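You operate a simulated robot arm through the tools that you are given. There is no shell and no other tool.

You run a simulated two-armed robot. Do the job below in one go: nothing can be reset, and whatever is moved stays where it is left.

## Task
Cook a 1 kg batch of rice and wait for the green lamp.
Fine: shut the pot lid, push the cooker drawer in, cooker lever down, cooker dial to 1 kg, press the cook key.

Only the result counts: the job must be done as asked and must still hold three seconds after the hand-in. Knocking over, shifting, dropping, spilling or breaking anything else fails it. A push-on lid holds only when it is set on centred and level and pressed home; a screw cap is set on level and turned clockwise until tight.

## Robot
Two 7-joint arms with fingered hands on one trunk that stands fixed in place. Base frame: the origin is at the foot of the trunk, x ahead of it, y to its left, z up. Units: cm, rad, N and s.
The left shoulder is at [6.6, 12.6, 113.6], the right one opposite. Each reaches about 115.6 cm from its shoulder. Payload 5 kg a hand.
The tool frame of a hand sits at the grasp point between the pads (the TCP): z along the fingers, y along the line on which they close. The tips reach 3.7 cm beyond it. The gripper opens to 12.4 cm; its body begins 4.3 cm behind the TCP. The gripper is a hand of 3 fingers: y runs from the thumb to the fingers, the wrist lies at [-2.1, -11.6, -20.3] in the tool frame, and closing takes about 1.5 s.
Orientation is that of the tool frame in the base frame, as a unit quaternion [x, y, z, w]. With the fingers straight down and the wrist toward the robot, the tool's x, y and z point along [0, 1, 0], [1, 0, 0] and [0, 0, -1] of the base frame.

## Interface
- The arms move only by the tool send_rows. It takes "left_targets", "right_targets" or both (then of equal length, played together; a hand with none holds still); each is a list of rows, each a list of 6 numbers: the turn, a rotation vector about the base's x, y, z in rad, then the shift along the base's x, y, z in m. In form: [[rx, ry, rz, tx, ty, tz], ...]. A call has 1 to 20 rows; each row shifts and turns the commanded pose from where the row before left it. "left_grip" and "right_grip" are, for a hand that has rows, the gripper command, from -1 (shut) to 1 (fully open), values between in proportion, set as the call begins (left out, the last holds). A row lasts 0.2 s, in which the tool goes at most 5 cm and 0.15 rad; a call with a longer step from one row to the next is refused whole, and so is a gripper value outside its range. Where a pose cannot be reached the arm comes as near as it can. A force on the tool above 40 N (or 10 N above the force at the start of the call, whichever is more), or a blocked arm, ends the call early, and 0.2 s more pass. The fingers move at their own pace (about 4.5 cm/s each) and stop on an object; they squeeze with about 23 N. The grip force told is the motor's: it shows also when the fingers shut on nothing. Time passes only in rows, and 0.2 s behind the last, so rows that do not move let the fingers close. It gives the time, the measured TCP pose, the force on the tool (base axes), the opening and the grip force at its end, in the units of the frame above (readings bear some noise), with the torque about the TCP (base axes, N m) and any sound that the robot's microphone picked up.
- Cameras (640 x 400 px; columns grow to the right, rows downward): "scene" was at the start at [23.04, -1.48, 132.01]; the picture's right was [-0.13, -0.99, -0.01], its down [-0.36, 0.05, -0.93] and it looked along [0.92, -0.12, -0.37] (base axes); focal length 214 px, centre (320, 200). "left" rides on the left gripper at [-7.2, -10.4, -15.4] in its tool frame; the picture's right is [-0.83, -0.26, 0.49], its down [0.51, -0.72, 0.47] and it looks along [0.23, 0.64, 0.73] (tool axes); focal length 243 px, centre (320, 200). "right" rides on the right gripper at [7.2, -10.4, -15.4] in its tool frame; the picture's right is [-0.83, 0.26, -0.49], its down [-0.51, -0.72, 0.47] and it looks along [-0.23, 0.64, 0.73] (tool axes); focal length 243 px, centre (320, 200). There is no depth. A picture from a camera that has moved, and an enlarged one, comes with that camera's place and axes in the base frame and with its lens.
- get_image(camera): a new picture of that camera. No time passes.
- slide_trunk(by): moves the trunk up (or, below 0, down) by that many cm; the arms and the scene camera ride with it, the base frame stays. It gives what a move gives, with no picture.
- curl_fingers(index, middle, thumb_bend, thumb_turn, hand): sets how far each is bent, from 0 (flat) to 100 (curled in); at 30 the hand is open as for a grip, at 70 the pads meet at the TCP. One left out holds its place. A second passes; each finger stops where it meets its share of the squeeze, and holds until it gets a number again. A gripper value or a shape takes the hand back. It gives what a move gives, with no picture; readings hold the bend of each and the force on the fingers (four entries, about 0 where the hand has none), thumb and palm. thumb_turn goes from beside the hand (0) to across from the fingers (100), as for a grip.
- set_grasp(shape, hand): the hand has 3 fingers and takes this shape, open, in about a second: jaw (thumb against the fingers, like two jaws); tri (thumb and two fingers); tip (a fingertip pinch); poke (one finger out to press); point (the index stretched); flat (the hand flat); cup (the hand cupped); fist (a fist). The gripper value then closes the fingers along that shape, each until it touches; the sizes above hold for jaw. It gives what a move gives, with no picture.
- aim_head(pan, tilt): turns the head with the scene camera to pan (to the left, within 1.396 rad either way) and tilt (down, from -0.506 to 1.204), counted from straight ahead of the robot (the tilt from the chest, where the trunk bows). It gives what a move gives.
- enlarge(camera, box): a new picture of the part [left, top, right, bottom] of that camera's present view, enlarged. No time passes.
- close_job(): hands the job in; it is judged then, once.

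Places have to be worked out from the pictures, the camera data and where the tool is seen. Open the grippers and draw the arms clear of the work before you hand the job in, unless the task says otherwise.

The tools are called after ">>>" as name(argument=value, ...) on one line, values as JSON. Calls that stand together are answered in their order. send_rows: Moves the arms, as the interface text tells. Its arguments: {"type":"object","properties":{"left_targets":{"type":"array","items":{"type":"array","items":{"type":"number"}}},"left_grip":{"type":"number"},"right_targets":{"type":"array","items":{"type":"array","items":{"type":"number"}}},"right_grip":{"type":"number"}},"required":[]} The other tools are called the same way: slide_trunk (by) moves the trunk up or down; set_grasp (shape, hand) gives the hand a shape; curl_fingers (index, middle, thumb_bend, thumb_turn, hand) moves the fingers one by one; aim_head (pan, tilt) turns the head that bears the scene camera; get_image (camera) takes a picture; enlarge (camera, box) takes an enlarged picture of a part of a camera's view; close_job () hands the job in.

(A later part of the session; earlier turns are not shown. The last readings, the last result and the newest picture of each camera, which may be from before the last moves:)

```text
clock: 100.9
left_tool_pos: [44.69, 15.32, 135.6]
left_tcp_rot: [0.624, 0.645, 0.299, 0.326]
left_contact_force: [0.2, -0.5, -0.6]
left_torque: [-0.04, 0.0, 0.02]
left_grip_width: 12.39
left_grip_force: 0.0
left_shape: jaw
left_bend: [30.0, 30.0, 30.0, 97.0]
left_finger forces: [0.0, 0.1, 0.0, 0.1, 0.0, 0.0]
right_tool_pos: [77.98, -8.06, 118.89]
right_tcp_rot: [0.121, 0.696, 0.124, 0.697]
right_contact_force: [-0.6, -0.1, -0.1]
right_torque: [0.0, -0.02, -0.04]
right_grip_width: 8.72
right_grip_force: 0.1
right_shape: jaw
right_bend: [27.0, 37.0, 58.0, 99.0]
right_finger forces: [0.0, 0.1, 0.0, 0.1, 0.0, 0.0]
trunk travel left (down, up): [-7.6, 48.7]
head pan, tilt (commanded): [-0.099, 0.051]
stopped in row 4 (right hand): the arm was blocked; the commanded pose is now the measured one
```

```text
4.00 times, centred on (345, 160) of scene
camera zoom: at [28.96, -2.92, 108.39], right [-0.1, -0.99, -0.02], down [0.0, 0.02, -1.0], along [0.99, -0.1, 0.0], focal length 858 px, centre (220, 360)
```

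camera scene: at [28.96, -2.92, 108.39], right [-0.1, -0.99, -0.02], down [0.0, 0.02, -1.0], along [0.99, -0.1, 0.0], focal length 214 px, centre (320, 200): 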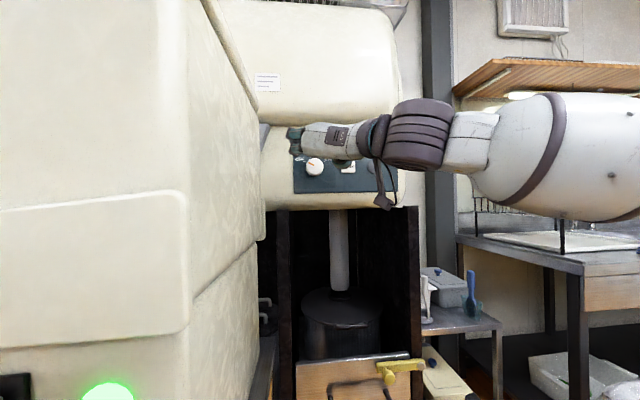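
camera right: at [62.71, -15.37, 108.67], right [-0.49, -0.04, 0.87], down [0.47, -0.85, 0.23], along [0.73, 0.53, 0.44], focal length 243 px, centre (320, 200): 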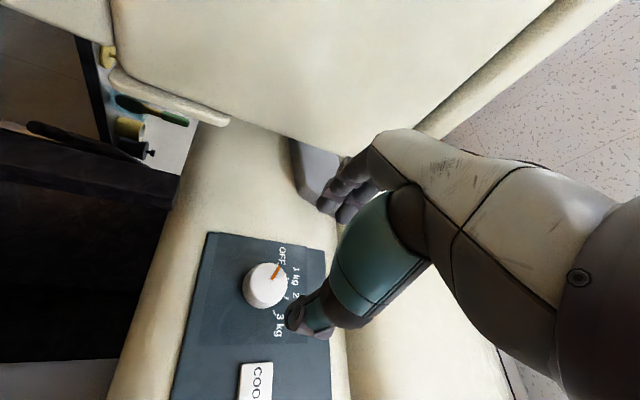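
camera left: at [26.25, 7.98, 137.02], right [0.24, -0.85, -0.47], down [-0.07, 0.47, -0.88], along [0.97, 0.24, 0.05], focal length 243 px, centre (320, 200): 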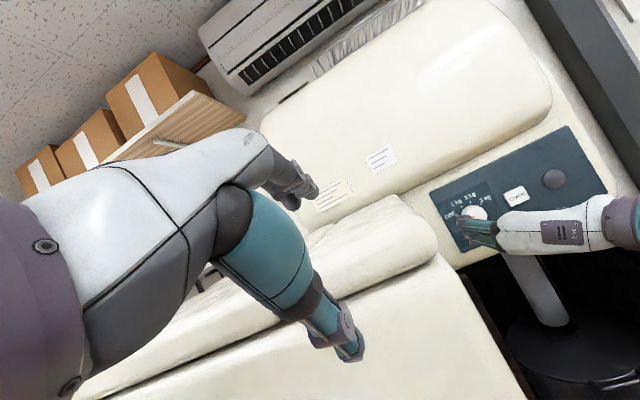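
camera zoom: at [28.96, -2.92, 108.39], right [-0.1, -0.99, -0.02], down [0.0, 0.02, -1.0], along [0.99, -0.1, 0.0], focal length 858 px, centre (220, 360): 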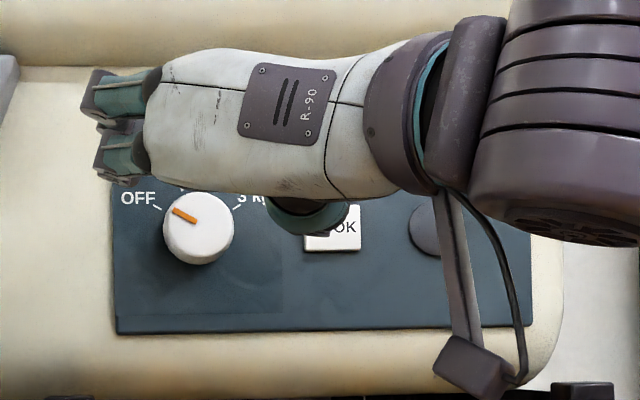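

The dial's face is at about [92.8, -8.1, 118.4], well in line. I'll advance to just short of full depth.

>>> send_rows(right_targets=[[0, 0, 0, 0.025, 0, -0.001], [0, 0, 0, 0.025, 0, -0.001], [0, 0, 0, 0.025, 0, -0.001], [0, 0, 0, 0.02, 0, -0.001]])

>>> get_image(camera="right")

>>> enlarge(camera="scene", box=[270, 110, 420, 210])

```text
clock: 102.1
left_tool_pos: [44.82, 15.34, 135.69]
left_tcp_rot: [0.623, 0.646, 0.299, 0.324]
left_contact_force: [0.2, 0.0, -0.6]
left_torque: [0.02, 0.01, 0.01]
left_grip_width: 12.4
left_grip_force: 0.0
left_shape: jaw
left_bend: [30.0, 30.0, 30.0, 97.0]
left_finger forces: [0.0, 0.0, 0.1, 0.0, 0.1, 0.1]
right_tool_pos: [87.65, -7.99, 118.9]
right_tcp_rot: [0.12, 0.696, 0.123, 0.697]
right_contact_force: [0.0, -0.6, 0.9]
right_torque: [0.0, 0.03, 0.0]
right_grip_width: 8.7
right_grip_force: 0.1
right_shape: jaw
right_bend: [27.0, 37.0, 58.0, 99.0]
right_finger forces: [0.0, 0.0, 0.1, 0.0, 0.0, 0.0]
trunk travel left (down, up): [-7.6, 48.7]
head pan, tilt (commanded): [-0.099, 0.051]
stopped in row 4 (right hand): the arm was blocked; the commanded pose is now the measured one
```

```text
taken
camera right: at [72.28, -15.42, 108.7], right [-0.49, -0.04, 0.87], down [0.47, -0.85, 0.23], along [0.73, 0.53, 0.44], focal length 243 px, centre (320, 200)
```

right: 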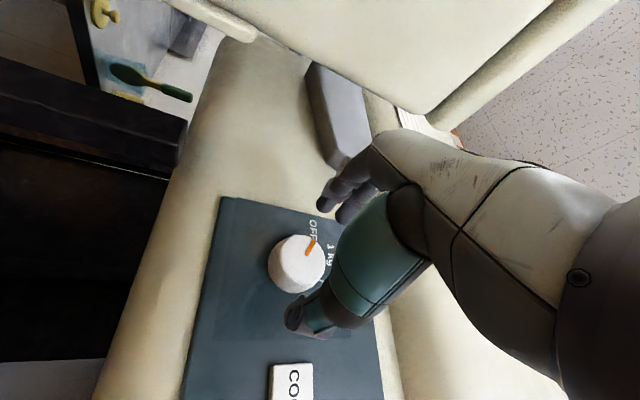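

```text
4.00 times, centred on (345, 160) of scene
camera zoom: at [29.0, -2.96, 108.38], right [-0.1, -0.99, -0.02], down [0.0, 0.02, -1.0], along [0.99, -0.1, 0.0], focal length 858 px, centre (220, 360)
```

zoom: 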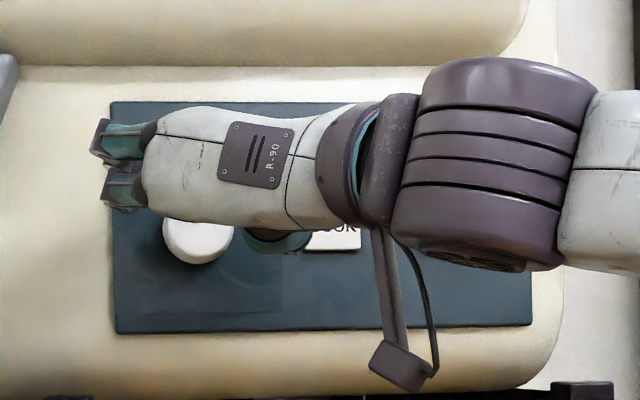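

The hand is a bit high by about 0.5 cm. I'll correct that and move in to gripping depth.

>>> send_rows(right_targets=[[0, 0, 0, 0.015, 0, -0.004], [0, 0, 0, 0.015, 0, -0.003], [0, 0, 0, 0.01, 0, 0]])

>>> enlarge(camera="right", box=[220, 140, 420, 340])

>>> enlarge(camera="scene", box=[270, 110, 420, 210])

```text
clock: 103.1
left_tool_pos: [44.82, 15.33, 135.52]
left_tcp_rot: [0.623, 0.646, 0.298, 0.325]
left_contact_force: [1.1, -0.5, -0.7]
left_torque: [-0.05, 0.0, 0.03]
left_grip_width: 12.38
left_grip_force: 0.1
left_shape: jaw
left_bend: [30.0, 30.0, 30.0, 97.0]
left_finger forces: [0.1, 0.0, 0.0, 0.0, 0.0, 0.0]
right_tool_pos: [91.3, -7.38, 118.71]
right_tcp_rot: [0.116, 0.696, 0.127, 0.697]
right_contact_force: [-22.3, -1.1, -0.3]
right_torque: [0.01, 0.41, -0.97]
right_grip_width: 8.74
right_grip_force: 0.1
right_shape: jaw
right_bend: [27.0, 38.0, 57.0, 99.0]
right_finger forces: [0.0, 4.1, 0.0, 0.0, 18.4, 0.0]
trunk travel left (down, up): [-7.6, 48.7]
head pan, tilt (commanded): [-0.099, 0.051]
stopped in row 3 (right hand): the force on the tool passed its limit at 42 N (the readings are from after the stop); the commanded pose is now the measured one
```

```text
2.00 times, centred on (320, 240) of right
camera zoom: at [76.0, -15.0, 108.38], right [-0.5, -0.04, 0.87], down [0.48, -0.84, 0.24], along [0.72, 0.54, 0.44], focal length 485 px, centre (320, 120)
```

zoom: 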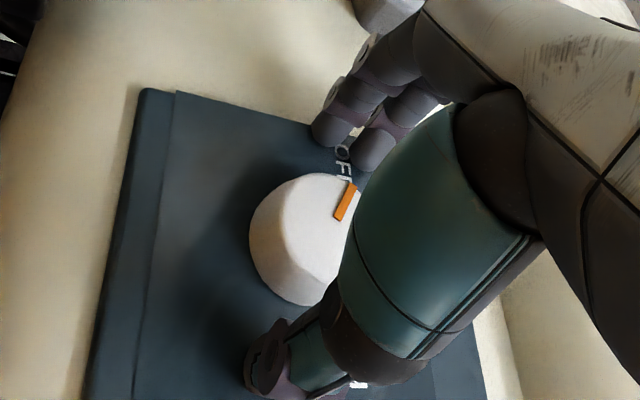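

```text
4.00 times, centred on (345, 160) of scene
camera zoom: at [28.98, -2.91, 108.38], right [-0.1, -0.99, -0.02], down [0.0, 0.02, -1.0], along [0.99, -0.1, 0.0], focal length 858 px, centre (220, 360)
```

zoom: 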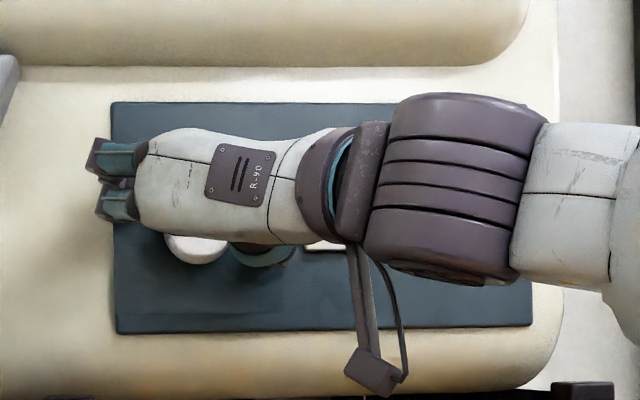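

The thumb tip touched the panel, so I'm at full depth. I'll back off half a centimetre, re-centre, and close on the dial.

>>> send_rows(right_targets=[[0, 0, 0, -0.007, -0.005, -0.003]])

>>> send_rows(right_targets=[[0, 0, 0, 0, 0, 0], [0, 0, 0, 0, 0, 0], [0, 0, 0, 0, 0, 0], [0, 0, 0, 0, 0, 0], [0, 0, 0, 0, 0, 0]], right_grip=-1)

>>> enlarge(camera="right", box=[220, 140, 420, 340])

>>> enlarge(camera="scene", box=[270, 110, 420, 210])

```text
clock: 103.7
left_tool_pos: [44.74, 15.29, 135.58]
left_tcp_rot: [0.622, 0.647, 0.299, 0.325]
left_contact_force: [0.7, -0.4, -0.2]
left_torque: [-0.04, 0.01, -0.04]
left_grip_width: 12.37
left_grip_force: 0.0
left_shape: jaw
left_bend: [30.0, 30.0, 30.0, 97.0]
left_finger forces: [0.0, 0.1, 0.1, 0.0, 0.0, 0.0]
right_tool_pos: [90.8, -8.25, 118.08]
right_tcp_rot: [0.118, 0.696, 0.126, 0.697]
right_contact_force: [0.5, -0.6, 0.2]
right_torque: [0.04, 0.03, -0.03]
right_grip_width: 8.68
right_grip_force: 0.0
right_shape: jaw
right_bend: [27.0, 37.0, 58.0, 99.0]
right_finger forces: [0.0, 0.0, 0.1, 0.1, 0.0, 0.0]
trunk travel left (down, up): [-7.6, 48.7]
head pan, tilt (commanded): [-0.099, 0.051]
stopped in row 1 (right hand): the arm was blocked; the commanded pose is now the measured one
```

```text
clock: 105.1
left_tool_pos: [44.83, 15.42, 135.59]
left_tcp_rot: [0.622, 0.646, 0.299, 0.326]
left_contact_force: [0.3, -0.4, 0.4]
left_torque: [0.01, -0.03, -0.04]
left_grip_width: 12.37
left_grip_force: 0.1
left_shape: jaw
left_bend: [30.0, 30.0, 30.0, 97.0]
left_finger forces: [0.0, 0.0, 0.1, 0.1, 0.1, 0.0]
right_tool_pos: [90.66, -8.22, 118.2]
right_tcp_rot: [0.117, 0.696, 0.126, 0.697]
right_contact_force: [-3.7, 3.3, 1.2]
right_torque: [0.04, -0.07, 0.09]
right_grip_width: 4.27
right_grip_force: 23.0
right_shape: jaw
right_bend: [74.0, 51.0, 74.0, 100.0]
right_finger forces: [14.3, 9.0, 0.1, 0.1, 20.8, 0.1]
trunk travel left (down, up): [-7.6, 48.7]
head pan, tilt (commanded): [-0.099, 0.051]
stopped in row 5 (right hand): the arm was blocked; the commanded pose is now the measured one
```

```text
2.00 times, centred on (320, 240) of right
camera zoom: at [75.42, -15.62, 107.93], right [-0.49, -0.04, 0.87], down [0.48, -0.84, 0.23], along [0.72, 0.53, 0.44], focal length 485 px, centre (320, 120)
```

zoom: 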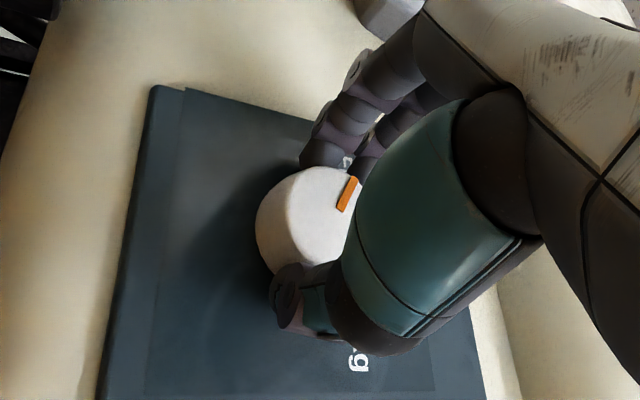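

```text
4.00 times, centred on (345, 160) of scene
camera zoom: at [29.06, -2.99, 108.36], right [-0.1, -0.99, -0.02], down [0.0, 0.02, -1.0], along [0.99, -0.1, 0.0], focal length 858 px, centre (220, 360)
```

zoom: 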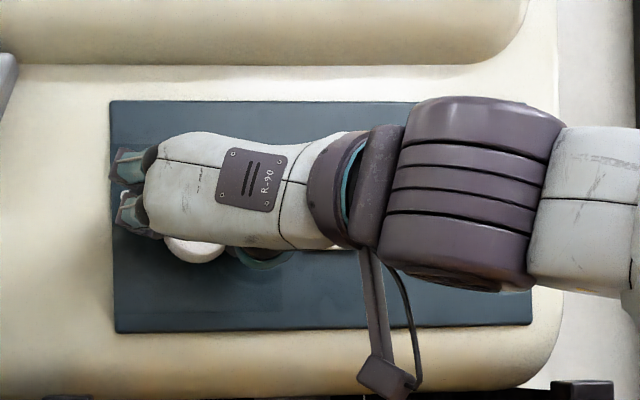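

The dial is gripped (23 N, all three digits in contact). I'll turn it clockwise in steps, starting with about 20°.

>>> send_rows(right_targets=[[0.12, 0, 0, 0, 0, 0], [0.12, 0, 0, 0, 0, 0], [0.12, 0, 0, 0, 0, 0]])

>>> enlarge(camera="right", box=[220, 140, 420, 340])

>>> enlarge(camera="scene", box=[270, 110, 420, 210])

>>> enlarge(camera="left", box=[400, 130, 600, 290])

```text
clock: 106.1
left_tool_pos: [44.95, 15.53, 135.61]
left_tcp_rot: [0.622, 0.646, 0.299, 0.326]
left_contact_force: [-0.6, -0.3, 0.5]
left_torque: [0.0, 0.01, 0.0]
left_grip_width: 12.39
left_grip_force: 0.0
left_shape: jaw
left_bend: [30.0, 30.0, 30.0, 97.0]
left_finger forces: [0.1, 0.0, 0.0, 0.1, 0.1, 0.0]
right_tool_pos: [90.69, -8.16, 118.23]
right_tcp_rot: [0.232, 0.667, 0.256, 0.66]
right_contact_force: [-7.2, 3.2, -0.1]
right_torque: [-0.03, 0.0, -0.02]
right_grip_width: 4.3
right_grip_force: 23.3
right_shape: jaw
right_bend: [74.0, 51.0, 74.0, 100.0]
right_finger forces: [15.0, 8.9, 0.0, 0.0, 21.9, 0.0]
trunk travel left (down, up): [-7.6, 48.7]
head pan, tilt (commanded): [-0.099, 0.051]
stopped in row 3 (right hand): the arm was blocked; the commanded pose is now the measured one
```

```text
2.00 times, centred on (320, 240) of right
camera zoom: at [75.5, -11.81, 105.96], right [-0.48, -0.35, 0.8], down [0.5, -0.86, -0.08], along [0.72, 0.36, 0.6], focal length 485 px, centre (320, 120)
```

zoom: 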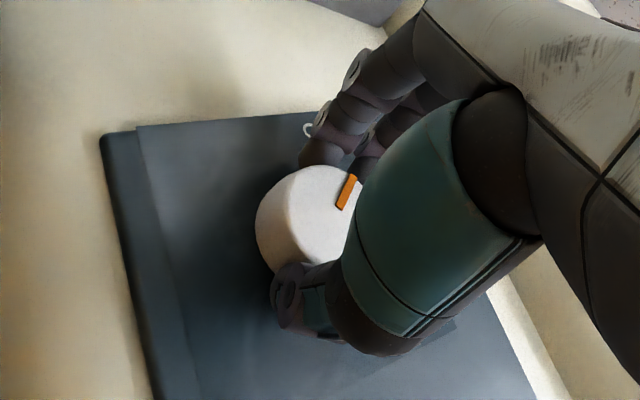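

```text
4.00 times, centred on (345, 160) of scene
camera zoom: at [29.08, -2.98, 108.36], right [-0.1, -0.99, -0.02], down [0.0, 0.02, -1.0], along [0.99, -0.1, 0.0], focal length 858 px, centre (220, 360)
```

zoom: 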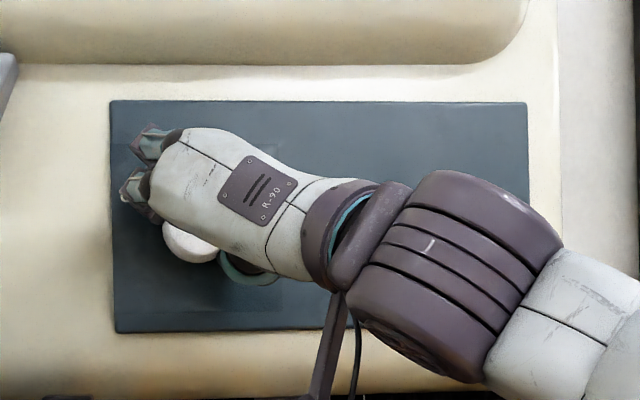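

```text
2.50 times, centred on (500, 210) of left
camera zoom: at [26.38, 8.16, 137.04], right [0.24, -0.85, -0.47], down [-0.07, 0.46, -0.88], along [0.97, 0.25, 0.05], focal length 606 px, centre (-130, 175)
```

zoom: 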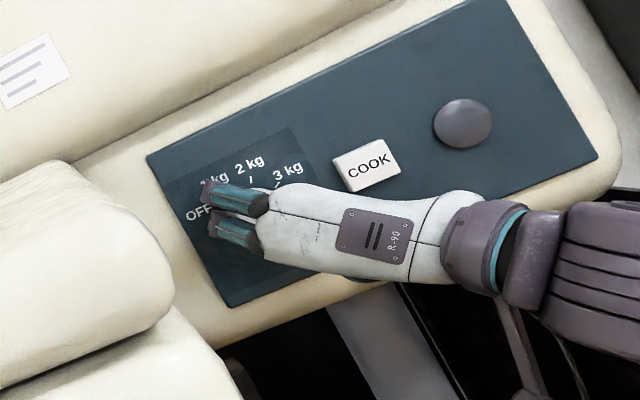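

The dial turns with the hand (20° so far). I'll turn another 20° and check.

>>> send_rows(right_targets=[[0.115, 0, 0, 0, 0, 0], [0.115, 0, 0, 0, 0, 0], [0.11, 0, 0, 0, 0, 0]])

>>> enlarge(camera="right", box=[220, 140, 420, 340])

>>> enlarge(camera="left", box=[400, 130, 600, 290])

```text
clock: 106.8
left_tool_pos: [44.65, 15.52, 135.65]
left_tcp_rot: [0.622, 0.646, 0.298, 0.326]
left_contact_force: [0.1, -0.4, 0.1]
left_torque: [-0.01, -0.01, -0.02]
left_grip_width: 12.4
left_grip_force: 0.0
left_shape: jaw
left_bend: [30.0, 30.0, 30.0, 97.0]
left_finger forces: [0.0, 0.2, 0.1, 0.1, 0.0, 0.0]
right_tool_pos: [91.69, -15.72, 118.28]
right_tcp_rot: [0.305, 0.635, 0.349, 0.618]
right_contact_force: [-13.5, 1.5, 0.9]
right_torque: [0.06, -0.2, 0.1]
right_grip_width: 3.23
right_grip_force: 23.2
right_shape: jaw
right_bend: [76.0, 57.0, 83.0, 100.0]
right_finger forces: [6.7, 8.5, 0.0, 0.1, 5.3, 0.1]
right hand out of reach, approached as far as the arm can: row 1, 2, 3
trunk travel left (down, up): [-7.6, 48.7]
head pan, tilt (commanded): [-0.099, 0.051]
stopped in row 3 (right hand): the force on the tool passed its limit at 44 N (the readings are from after the stop); the commanded pose is now the measured one
```

```text
2.00 times, centred on (320, 240) of right
camera zoom: at [76.41, -16.6, 105.63], right [-0.46, -0.56, 0.69], down [0.53, -0.8, -0.3], along [0.71, 0.22, 0.66], focal length 485 px, centre (320, 120)
```

zoom: 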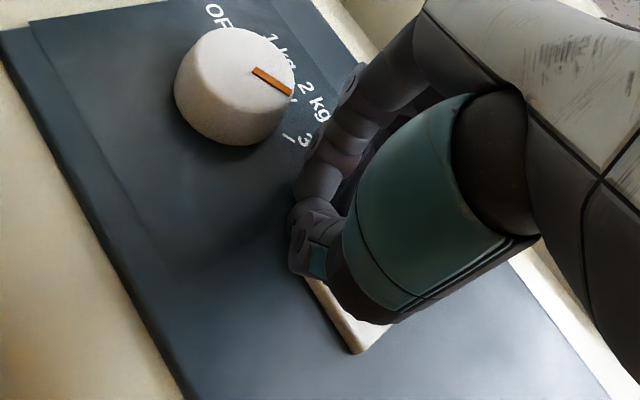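

```text
2.50 times, centred on (500, 210) of left
camera zoom: at [26.35, 8.2, 137.04], right [0.24, -0.85, -0.47], down [-0.07, 0.46, -0.88], along [0.97, 0.25, 0.05], focal length 606 px, centre (-130, 175)
```

zoom: 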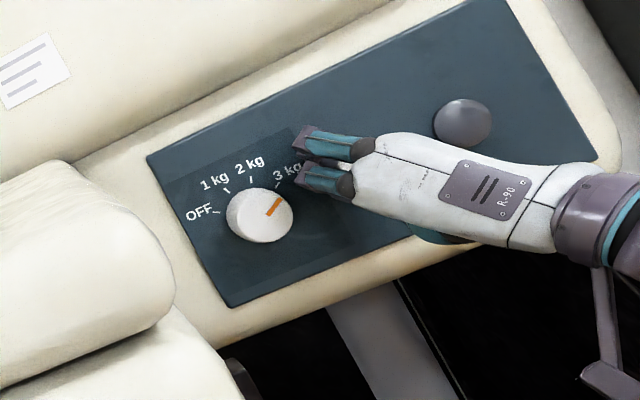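

The arm ran out of reach and slipped sideways off the dial, which now points near 3 kg. I'll open and back straight out carefully, then look.

>>> send_rows(right_targets=[[0, 0, 0, -0.015, 0, 0], [0, 0, 0, -0.025, 0, 0], [0, 0, 0, -0.025, 0, 0], [0, 0, 0, -0.025, 0, 0], [0, 0, 0, -0.025, 0, 0]])

>>> enlarge(camera="left", box=[400, 130, 600, 290])

>>> enlarge(camera="scene", box=[270, 110, 420, 210])

>>> get_image(camera="right")

```text
clock: 108.2
left_tool_pos: [44.98, 15.68, 135.58]
left_tcp_rot: [0.621, 0.647, 0.298, 0.327]
left_contact_force: [-0.4, -0.4, -0.6]
left_torque: [0.0, 0.0, -0.02]
left_grip_width: 12.38
left_grip_force: 0.0
left_shape: jaw
left_bend: [30.0, 30.0, 30.0, 97.0]
left_finger forces: [0.1, 0.0, 0.0, 0.1, 0.0, 0.1]
right_tool_pos: [80.38, -15.73, 117.66]
right_tcp_rot: [0.306, 0.635, 0.349, 0.617]
right_contact_force: [-0.6, -0.7, -0.3]
right_torque: [-0.03, 0.02, -0.04]
right_grip_width: 3.18
right_grip_force: 23.2
right_shape: jaw
right_bend: [75.0, 57.0, 82.0, 100.0]
right_finger forces: [0.1, 0.0, 0.0, 0.1, 0.0, 0.0]
trunk travel left (down, up): [-7.6, 48.7]
head pan, tilt (commanded): [-0.099, 0.051]
stopped in row 5 (right hand): the arm was blocked; the commanded pose is now the measured one
```

```text
2.50 times, centred on (500, 210) of left
camera zoom: at [26.42, 8.25, 137.06], right [0.24, -0.85, -0.46], down [-0.07, 0.46, -0.88], along [0.97, 0.25, 0.05], focal length 606 px, centre (-130, 175)
```

zoom: 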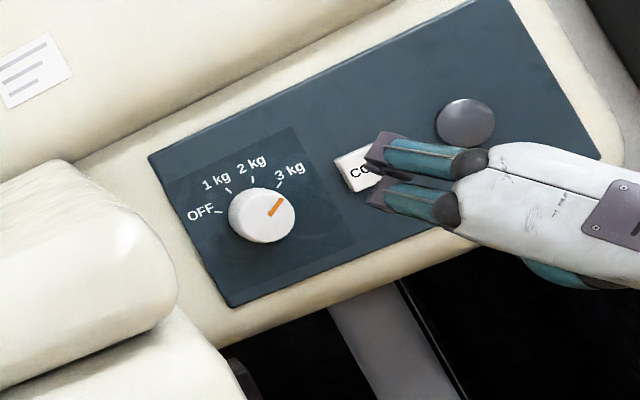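

```text
4.00 times, centred on (345, 160) of scene
camera zoom: at [29.13, -2.98, 108.35], right [-0.1, -0.99, -0.02], down [0.0, 0.02, -1.0], along [0.99, -0.1, 0.0], focal length 858 px, centre (220, 360)
```

zoom: 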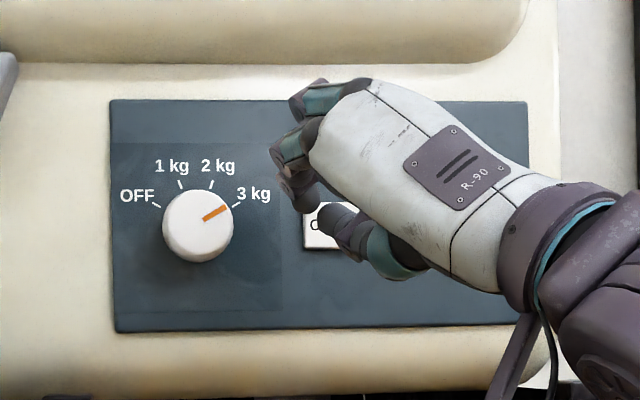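

```text
taken
camera right: at [65.09, -16.64, 104.98], right [-0.46, -0.56, 0.69], down [0.52, -0.8, -0.3], along [0.72, 0.22, 0.66], focal length 243 px, centre (320, 200)
```

right: 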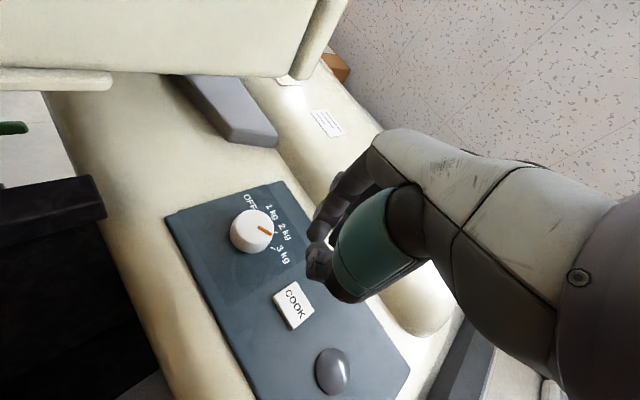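

The COOK key and lamp look untouched, but the dial is at 3 kg; it needs about 80° back, counter-clockwise. I'll roll the hand back to about 32°, re-open, and line up again at a safe distance.

>>> send_rows(right_targets=[[-0.1, 0, -0.016, -0.01, 0.019, 0.002], [-0.1, 0, -0.016, -0.005, 0.019, 0.002], [-0.1, 0, -0.016, 0, 0.019, 0.002], [-0.1, 0, -0.016, 0, 0.019, 0.002], [0, 0, 0, 0, 0, 0]], right_grip=0.4)

>>> get_image(camera="right")

>>> enlarge(camera="scene", box=[270, 110, 420, 210])

```text
clock: 109.6
left_tool_pos: [44.85, 15.67, 135.64]
left_tcp_rot: [0.621, 0.648, 0.299, 0.326]
left_contact_force: [-0.2, -0.2, 0.1]
left_torque: [0.01, 0.0, -0.02]
left_grip_width: 12.38
left_grip_force: 0.1
left_shape: jaw
left_bend: [30.0, 30.0, 30.0, 97.0]
left_finger forces: [0.1, 0.1, 0.0, 0.1, 0.0, 0.0]
right_tool_pos: [78.97, -8.15, 118.54]
right_tcp_rot: [0.206, 0.679, 0.19, 0.679]
right_contact_force: [-0.6, -0.4, 0.4]
right_torque: [-0.02, 0.02, -0.03]
right_grip_width: 8.65
right_grip_force: 0.0
right_shape: jaw
right_bend: [27.0, 37.0, 59.0, 99.0]
right_finger forces: [0.1, 0.0, 0.0, 0.1, 0.0, 0.0]
trunk travel left (down, up): [-7.6, 48.7]
head pan, tilt (commanded): [-0.099, 0.051]
stopped in row 5 (right hand): the arm was blocked; the commanded pose is now the measured one
```

```text
taken
camera right: at [63.33, -12.69, 107.02], right [-0.49, -0.21, 0.84], down [0.45, -0.89, 0.04], along [0.74, 0.4, 0.54], focal length 243 px, centre (320, 200)
```

right: 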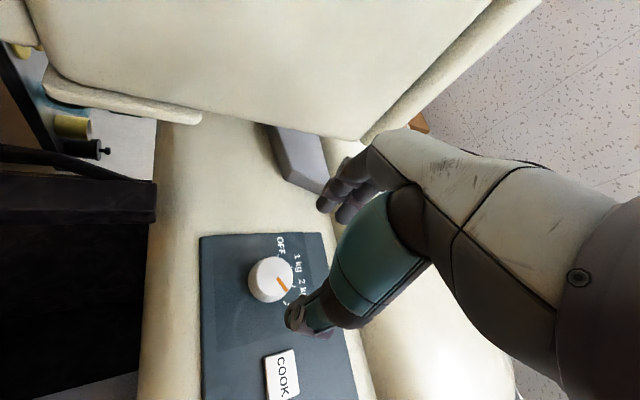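

```text
4.00 times, centred on (345, 160) of scene
camera zoom: at [29.16, -2.99, 108.34], right [-0.1, -0.99, -0.02], down [0.0, 0.02, -1.0], along [0.99, -0.1, 0.0], focal length 858 px, centre (220, 360)
```

zoom: 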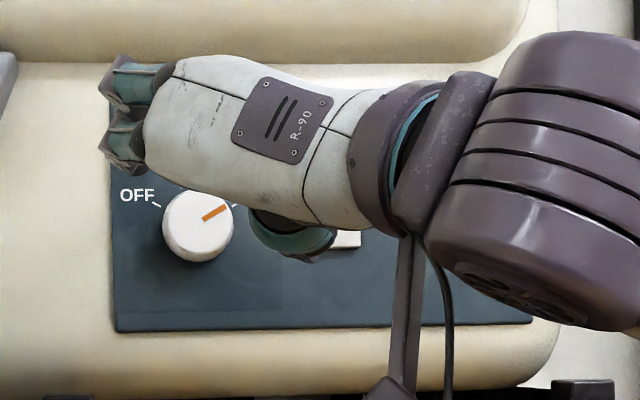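

Aligned again at [79, -8.15, 118.5], roll 32°. I'll advance toward the dial.

>>> send_rows(right_targets=[[0, 0, 0, 0.025, 0, -0.0005], [0, 0, 0, 0.025, 0, -0.0005], [0, 0, 0, 0.025, 0, -0.0005], [0, 0, 0, 0.02, 0, -0.0005]])

>>> get_image(camera="right")

```text
clock: 110.8
left_tool_pos: [44.86, 15.71, 135.54]
left_tcp_rot: [0.621, 0.647, 0.298, 0.327]
left_contact_force: [0.3, 0.4, 1.1]
left_torque: [-0.02, 0.03, 0.01]
left_grip_width: 12.39
left_grip_force: 0.0
left_shape: jaw
left_bend: [30.0, 30.0, 30.0, 97.0]
left_finger forces: [0.1, 0.1, 0.0, 0.1, 0.0, 0.0]
right_tool_pos: [88.47, -8.22, 118.74]
right_tcp_rot: [0.205, 0.678, 0.189, 0.68]
right_contact_force: [-0.3, 0.1, 0.3]
right_torque: [0.01, -0.02, -0.04]
right_grip_width: 8.66
right_grip_force: 0.0
right_shape: jaw
right_bend: [27.0, 37.0, 59.0, 99.0]
right_finger forces: [0.0, 0.0, 0.1, 0.0, 0.0, 0.1]
trunk travel left (down, up): [-7.6, 48.7]
head pan, tilt (commanded): [-0.099, 0.051]
stopped in row 4 (right hand): the arm was blocked; the commanded pose is now the measured one
```

```text
taken
camera right: at [72.94, -12.58, 107.29], right [-0.49, -0.21, 0.84], down [0.45, -0.89, 0.04], along [0.74, 0.4, 0.54], focal length 243 px, centre (320, 200)
```

right: 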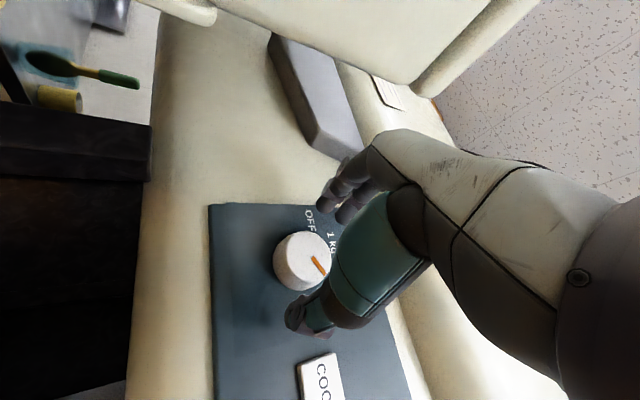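

Well aligned. I'll go in the last 2 cm and close.

>>> send_rows(right_targets=[[0, 0, 0, 0.012, 0, -0.002], [0, 0, 0, 0.01, 0, -0.001]])

>>> send_rows(right_targets=[[0, 0, 0, 0, 0, 0], [0, 0, 0, 0, 0, 0], [0, 0, 0, 0, 0, 0], [0, 0, 0, 0, 0, 0], [0, 0, 0, 0, 0, 0], [0, 0, 0, 0, 0, 0]], right_grip=-1)

>>> enlarge(camera="right", box=[220, 140, 420, 340])

```text
clock: 111.6
left_tool_pos: [44.97, 15.8, 135.6]
left_tcp_rot: [0.62, 0.648, 0.298, 0.327]
left_contact_force: [0.6, 0.2, -0.1]
left_torque: [-0.04, 0.01, 0.0]
left_grip_width: 12.37
left_grip_force: 0.0
left_shape: jaw
left_bend: [30.0, 30.0, 30.0, 97.0]
left_finger forces: [0.0, 0.0, 0.0, 0.0, 0.0, 0.0]
right_tool_pos: [90.78, -8.26, 118.5]
right_tcp_rot: [0.206, 0.678, 0.189, 0.679]
right_contact_force: [-0.3, -0.2, 0.4]
right_torque: [-0.03, 0.03, 0.0]
right_grip_width: 8.62
right_grip_force: 0.0
right_shape: jaw
right_bend: [27.0, 37.0, 59.0, 99.0]
right_finger forces: [0.0, 0.1, 0.1, 0.0, 0.0, 0.1]
trunk travel left (down, up): [-7.6, 48.7]
head pan, tilt (commanded): [-0.099, 0.051]
stopped in row 2 (right hand): the arm was blocked; the commanded pose is now the measured one
```

```text
clock: 113.2
left_tool_pos: [44.89, 15.87, 135.64]
left_tcp_rot: [0.619, 0.649, 0.298, 0.327]
left_contact_force: [0.2, -0.2, 0.3]
left_torque: [0.0, 0.04, 0.0]
left_grip_width: 12.4
left_grip_force: 0.0
left_shape: jaw
left_bend: [30.0, 30.0, 30.0, 97.0]
left_finger forces: [0.1, 0.0, 0.0, 0.1, 0.0, 0.1]
right_tool_pos: [90.8, -8.06, 118.59]
right_tcp_rot: [0.204, 0.679, 0.19, 0.679]
right_contact_force: [-3.8, 2.4, 1.0]
right_torque: [0.0, -0.05, 0.13]
right_grip_width: 4.21
right_grip_force: 23.4
right_shape: jaw
right_bend: [74.0, 54.0, 73.0, 100.0]
right_finger forces: [15.2, 7.9, 0.0, 0.0, 21.4, 0.0]
trunk travel left (down, up): [-7.6, 48.7]
head pan, tilt (commanded): [-0.099, 0.051]
stopped in row 6 (right hand): the arm was blocked; the commanded pose is now the measured one
```

```text
2.00 times, centred on (320, 240) of right
camera zoom: at [75.14, -12.63, 107.12], right [-0.49, -0.21, 0.84], down [0.45, -0.89, 0.04], along [0.74, 0.4, 0.54], focal length 485 px, centre (320, 120)
```

zoom: 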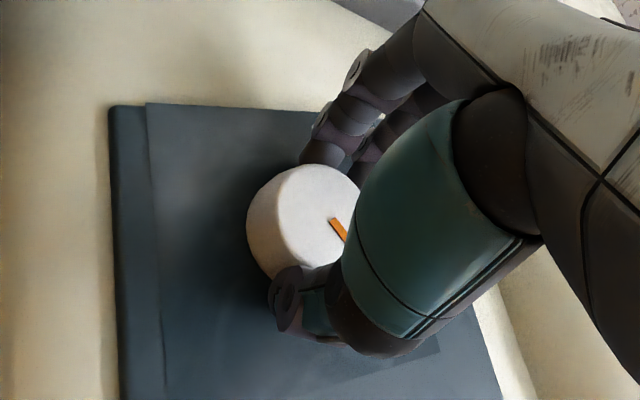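

Gripped again with the pointer visible. I'll turn counter-clockwise in small steps, watching for reach trouble.

>>> send_rows(right_targets=[[-0.12, 0, 0, 0, 0, 0], [-0.12, 0, 0, 0, 0, 0]])

>>> enlarge(camera="right", box=[220, 140, 420, 340])

```text
clock: 114.0
left_tool_pos: [45.06, 15.86, 135.66]
left_tcp_rot: [0.62, 0.648, 0.298, 0.328]
left_contact_force: [0.4, -0.4, 0.3]
left_torque: [-0.02, 0.04, 0.01]
left_grip_width: 12.41
left_grip_force: 0.2
left_shape: jaw
left_bend: [30.0, 30.0, 30.0, 97.0]
left_finger forces: [0.0, 0.0, 0.1, 0.0, 0.1, 0.1]
right_tool_pos: [90.61, -8.1, 118.59]
right_tcp_rot: [0.126, 0.695, 0.104, 0.7]
right_contact_force: [-0.8, 4.6, 2.5]
right_torque: [0.0, -0.13, 0.3]
right_grip_width: 4.19
right_grip_force: 22.9
right_shape: jaw
right_bend: [74.0, 54.0, 73.0, 100.0]
right_finger forces: [16.2, 8.8, 0.0, 0.0, 19.9, 0.0]
trunk travel left (down, up): [-7.6, 48.7]
head pan, tilt (commanded): [-0.099, 0.051]
stopped in row 2 (right hand): the arm was blocked; the commanded pose is now the measured one
```

```text
2.00 times, centred on (320, 240) of right
camera zoom: at [75.07, -15.1, 108.53], right [-0.49, 0.0, 0.87], down [0.44, -0.86, 0.25], along [0.75, 0.51, 0.43], focal length 485 px, centre (320, 120)
```

zoom: 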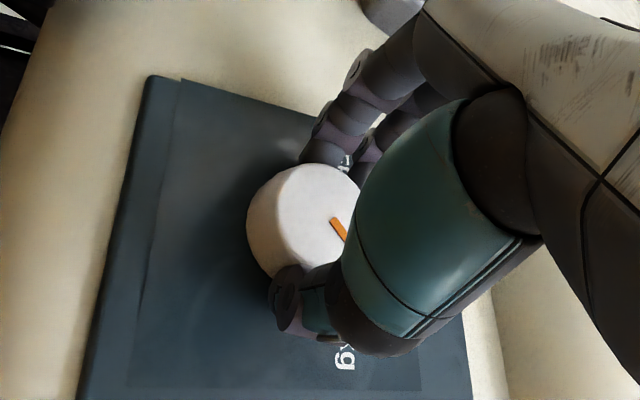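

It is turning with the hand. I'll continue counter-clockwise.

>>> send_rows(right_targets=[[-0.12, 0, 0, 0, 0, 0], [-0.12, 0, 0, 0, 0, 0], [-0.12, 0, 0, 0, 0, 0]])

>>> enlarge(camera="right", box=[220, 140, 420, 340])

>>> enlarge(camera="left", box=[400, 130, 600, 290])

```text
clock: 114.5
left_tool_pos: [44.87, 15.83, 135.6]
left_tcp_rot: [0.619, 0.648, 0.298, 0.328]
left_contact_force: [0.8, 0.4, 0.0]
left_torque: [0.03, 0.03, 0.0]
left_grip_width: 12.39
left_grip_force: 0.2
left_shape: jaw
left_bend: [30.0, 30.0, 30.0, 97.0]
left_finger forces: [0.0, 0.1, 0.1, 0.0, 0.0, 0.0]
right_tool_pos: [91.28, -7.38, 116.8]
right_tcp_rot: [0.076, 0.69, 0.049, 0.718]
right_contact_force: [-22.6, -6.2, 3.6]
right_torque: [0.0, -0.38, -0.19]
right_grip_width: 4.19
right_grip_force: 22.7
right_shape: jaw
right_bend: [75.0, 52.0, 73.0, 100.0]
right_finger forces: [4.8, 21.8, 0.0, 0.0, 20.9, 0.0]
right hand out of reach, approached as far as the arm can: row 1, 2
trunk travel left (down, up): [-7.6, 48.7]
head pan, tilt (commanded): [-0.099, 0.051]
stopped in row 2 (right hand): the force on the tool passed its limit at 46 N (the readings are from after the stop); the commanded pose is now the measured one
```

```text
2.00 times, centred on (320, 240) of right
camera zoom: at [75.76, -15.62, 107.41], right [-0.52, 0.13, 0.84], down [0.42, -0.82, 0.39], along [0.74, 0.56, 0.37], focal length 485 px, centre (320, 120)
```

zoom: 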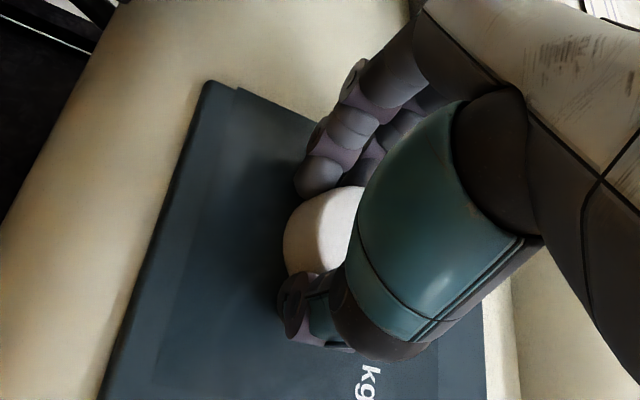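

```text
2.50 times, centred on (500, 210) of left
camera zoom: at [26.52, 8.49, 137.08], right [0.25, -0.85, -0.46], down [-0.07, 0.46, -0.89], along [0.97, 0.25, 0.05], focal length 606 px, centre (-130, 175)
```

zoom: 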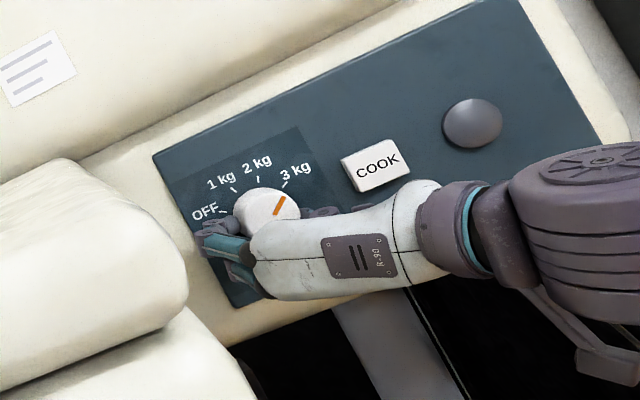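

The roll window at this spot is narrow (about 18–42°), and the hand was pulled off line. I'll open, re-centre and roll back up, to work the dial round in several short turns.

>>> send_rows(right_targets=[[0, 0, 0, 0, 0, 0], [0, 0, 0, 0, 0, 0], [0, 0, 0, -0.005, 0, 0], [0, 0, 0, 0, 0, 0], [0.1, 0.01, 0.01, 0, -0.002, 0.006], [0.1, 0.01, 0.01, 0, -0.002, 0.006], [0.1, 0.01, 0.01, 0, -0.002, 0.005], [0.1, 0.01, 0.01, 0, -0.001, 0], [0.07, 0, 0, 0, 0, 0]], right_grip=0.4)

>>> enlarge(camera="right", box=[220, 140, 420, 340])

>>> enlarge(camera="left", box=[440, 150, 540, 230])

```text
clock: 116.7
left_tool_pos: [45.02, 16.05, 135.5]
left_tcp_rot: [0.619, 0.649, 0.297, 0.328]
left_contact_force: [0.4, -0.1, 0.1]
left_torque: [-0.02, -0.02, -0.02]
left_grip_width: 12.39
left_grip_force: 0.0
left_shape: jaw
left_bend: [30.0, 30.0, 30.0, 97.0]
left_finger forces: [0.1, 0.0, 0.1, 0.0, 0.0, 0.1]
right_tool_pos: [90.84, -8.18, 118.09]
right_tcp_rot: [0.219, 0.676, 0.228, 0.665]
right_contact_force: [0.2, -0.3, 0.2]
right_torque: [0.02, 0.03, -0.04]
right_grip_width: 8.65
right_grip_force: 0.1
right_shape: jaw
right_bend: [27.0, 37.0, 59.0, 99.0]
right_finger forces: [0.0, 0.0, 0.0, 0.0, 0.1, 0.0]
trunk travel left (down, up): [-7.6, 48.7]
head pan, tilt (commanded): [-0.099, 0.051]
stopped in row 9 (right hand): the arm was blocked; the commanded pose is now the measured one
```

```text
2.00 times, centred on (320, 240) of right
camera zoom: at [75.41, -12.34, 106.43], right [-0.48, -0.3, 0.83], down [0.49, -0.87, -0.03], along [0.73, 0.38, 0.56], focal length 485 px, centre (320, 120)
```

zoom: 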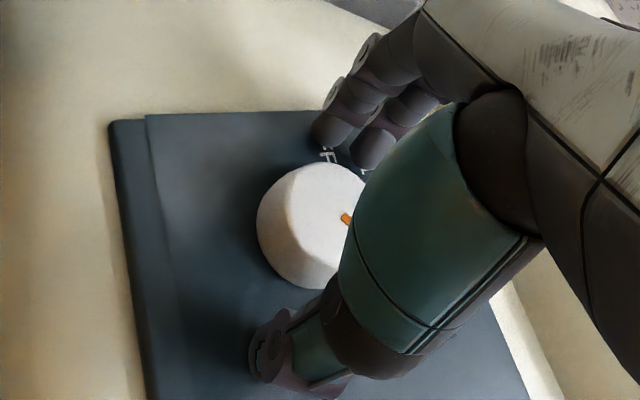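

```text
5.00 times, centred on (490, 190) of left
camera zoom: at [26.58, 8.56, 137.08], right [0.25, -0.85, -0.46], down [-0.07, 0.46, -0.89], along [0.97, 0.25, 0.05], focal length 1213 px, centre (-530, 250)
```

zoom: 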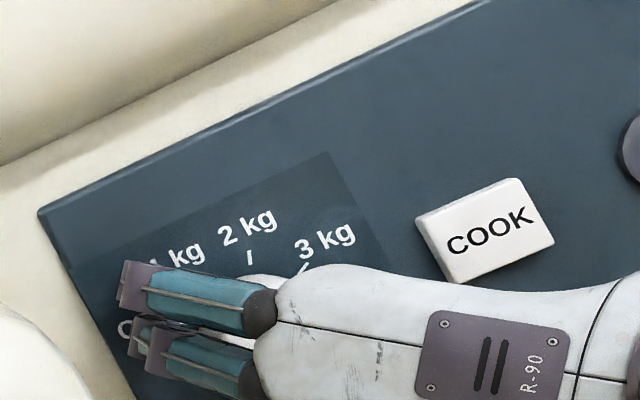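

Centred again at roll 37°. I'll close on the dial and turn it counter-clockwise 18°.

>>> send_rows(right_targets=[[0, 0, 0, 0, 0, 0.002], [0, 0, 0, 0, 0, 0], [0, 0, 0, 0, 0, 0], [0, 0, 0, 0, 0, 0], [0, 0, 0, 0, 0, 0], [0, 0, 0, 0, 0, 0]], right_grip=-1)

>>> send_rows(right_targets=[[-0.1, 0, 0, 0, 0, 0], [-0.1, 0, 0, 0, 0, 0], [-0.1, 0, 0, 0, 0, 0]])

>>> enlarge(camera="right", box=[220, 140, 420, 340])

>>> enlarge(camera="left", box=[440, 150, 540, 230])

```text
clock: 118.3
left_tool_pos: [45.03, 16.03, 135.56]
left_tcp_rot: [0.619, 0.649, 0.297, 0.328]
left_contact_force: [0.6, 0.4, -1.2]
left_torque: [-0.01, 0.0, -0.02]
left_grip_width: 12.39
left_grip_force: 0.3
left_shape: jaw
left_bend: [30.0, 30.0, 30.0, 97.0]
left_finger forces: [0.1, 0.0, 0.1, 0.1, 0.0, 0.0]
right_tool_pos: [90.86, -8.01, 118.37]
right_tcp_rot: [0.219, 0.676, 0.23, 0.665]
right_contact_force: [-4.0, 1.0, 1.0]
right_torque: [-0.03, -0.05, 0.1]
right_grip_width: 4.25
right_grip_force: 23.1
right_shape: jaw
right_bend: [74.0, 53.0, 73.0, 100.0]
right_finger forces: [14.2, 8.6, 0.0, 0.0, 21.4, 0.0]
trunk travel left (down, up): [-7.6, 48.7]
head pan, tilt (commanded): [-0.099, 0.051]
stopped in row 6 (right hand): the arm was blocked; the commanded pose is now the measured one
```

```text
clock: 119.3
left_tool_pos: [45.03, 16.13, 135.51]
left_tcp_rot: [0.618, 0.65, 0.297, 0.327]
left_contact_force: [-0.3, 0.3, -0.4]
left_torque: [0.02, 0.02, 0.03]
left_grip_width: 12.38
left_grip_force: 0.1
left_shape: jaw
left_bend: [30.0, 30.0, 30.0, 97.0]
left_finger forces: [0.1, 0.0, 0.1, 0.0, 0.0, 0.0]
right_tool_pos: [90.89, -8.1, 118.51]
right_tcp_rot: [0.122, 0.701, 0.121, 0.692]
right_contact_force: [-6.5, 2.8, 1.7]
right_torque: [0.03, -0.09, 0.2]
right_grip_width: 4.25
right_grip_force: 23.4
right_shape: jaw
right_bend: [74.0, 53.0, 73.0, 100.0]
right_finger forces: [14.9, 8.6, 0.1, 0.0, 21.5, 0.0]
trunk travel left (down, up): [-7.6, 48.7]
head pan, tilt (commanded): [-0.099, 0.051]
stopped in row 3 (right hand): the arm was blocked; the commanded pose is now the measured one
```

```text
2.00 times, centred on (320, 240) of right
camera zoom: at [75.27, -15.38, 108.45], right [-0.48, -0.03, 0.88], down [0.47, -0.85, 0.23], along [0.74, 0.52, 0.43], focal length 485 px, centre (320, 120)
```

zoom: 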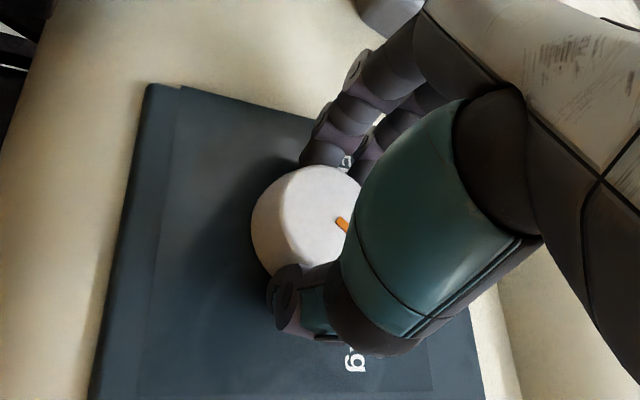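

```text
5.00 times, centred on (490, 190) of left
camera zoom: at [26.6, 8.67, 137.09], right [0.25, -0.85, -0.46], down [-0.07, 0.45, -0.89], along [0.97, 0.25, 0.05], focal length 1213 px, centre (-530, 250)
```

zoom: 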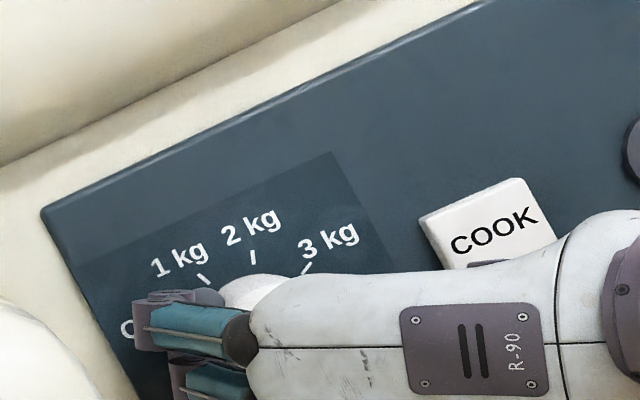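

That turn kept its grip. I'll open, back away and check the pointer with the head camera.

>>> send_rows(right_targets=[[0, 0, 0, 0, 0, 0], [0, 0, 0, 0, 0, 0], [0, 0, 0, 0, 0, 0], [0, 0, 0, -0.025, 0, 0], [0, 0, 0, -0.025, 0, 0], [0.1, 0, 0, -0.025, 0, 0], [0.1, 0, 0, -0.025, 0, 0], [0.1, 0, 0, 0, 0, 0]], right_grip=0.4)

>>> enlarge(camera="scene", box=[270, 110, 420, 210])

>>> enlarge(camera="right", box=[220, 200, 340, 320])

```text
clock: 121.3
left_tool_pos: [45.06, 16.15, 135.66]
left_tcp_rot: [0.618, 0.649, 0.297, 0.329]
left_contact_force: [0.2, 0.3, 0.3]
left_torque: [0.03, 0.04, 0.0]
left_grip_width: 12.38
left_grip_force: 0.1
left_shape: jaw
left_bend: [30.0, 30.0, 30.0, 97.0]
left_finger forces: [0.0, 0.1, 0.0, 0.0, 0.0, 0.1]
right_tool_pos: [80.91, -8.18, 118.03]
right_tcp_rot: [0.22, 0.676, 0.229, 0.665]
right_contact_force: [-0.8, 0.3, 0.7]
right_torque: [0.02, -0.03, -0.02]
right_grip_width: 8.66
right_grip_force: 0.1
right_shape: jaw
right_bend: [27.0, 37.0, 59.0, 99.0]
right_finger forces: [0.0, 0.0, 0.1, 0.1, 0.0, 0.0]
trunk travel left (down, up): [-7.6, 48.7]
head pan, tilt (commanded): [-0.099, 0.051]
stopped in row 8 (right hand): the arm was blocked; the commanded pose is now the measured one
```

```text
4.00 times, centred on (345, 160) of scene
camera zoom: at [29.37, -2.96, 108.28], right [-0.1, -0.99, -0.02], down [0.0, 0.02, -1.0], along [0.99, -0.1, -0.01], focal length 858 px, centre (220, 360)
```

zoom: 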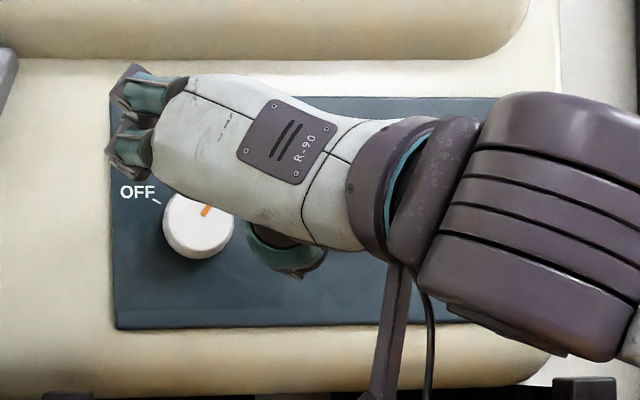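

```text
3.33 times, centred on (280, 260) of right
camera zoom: at [65.54, -12.36, 106.22], right [-0.48, -0.3, 0.83], down [0.48, -0.87, -0.03], along [0.73, 0.38, 0.56], focal length 809 px, centre (453, 0)
```

zoom: 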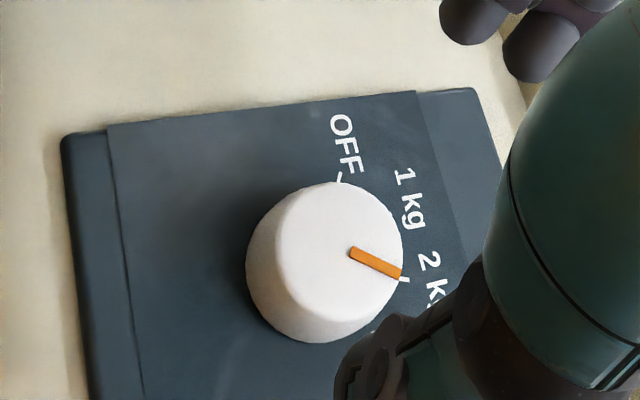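

The pointer is now around +35°, between 2 kg and 3 kg, so about 55° remain. I'll test here, clear of the dial, how far the hand can roll the other way.

>>> send_rows(right_targets=[[-0.12, 0, 0, 0, 0, 0], [-0.12, 0, 0, 0, 0, 0], [-0.12, 0, 0, 0, 0, 0], [-0.12, 0, 0, 0, 0, 0], [-0.12, 0, 0, 0, 0, 0]])

```text
clock: 122.7
left_tool_pos: [45.14, 16.15, 135.65]
left_tcp_rot: [0.618, 0.649, 0.296, 0.33]
left_contact_force: [0.5, -0.1, -0.2]
left_torque: [0.0, 0.01, 0.03]
left_grip_width: 12.39
left_grip_force: 0.0
left_shape: jaw
left_bend: [30.0, 30.0, 30.0, 97.0]
left_finger forces: [0.0, 0.0, 0.1, 0.1, 0.1, 0.1]
right_tool_pos: [81.83, -6.57, 114.26]
right_tcp_rot: [0.075, 0.699, 0.064, 0.708]
right_contact_force: [-0.2, -0.7, 0.0]
right_torque: [0.03, 0.0, 0.0]
right_grip_width: 8.65
right_grip_force: 0.1
right_shape: jaw
right_bend: [27.0, 37.0, 59.0, 99.0]
right_finger forces: [0.0, 0.0, 0.1, 0.0, 0.0, 0.0]
right hand out of reach, approached as far as the arm can: row 4, 5
trunk travel left (down, up): [-7.6, 48.7]
head pan, tilt (commanded): [-0.099, 0.051]
stopped in row 5 (right hand): the arm was blocked; the commanded pose is now the measured one
```

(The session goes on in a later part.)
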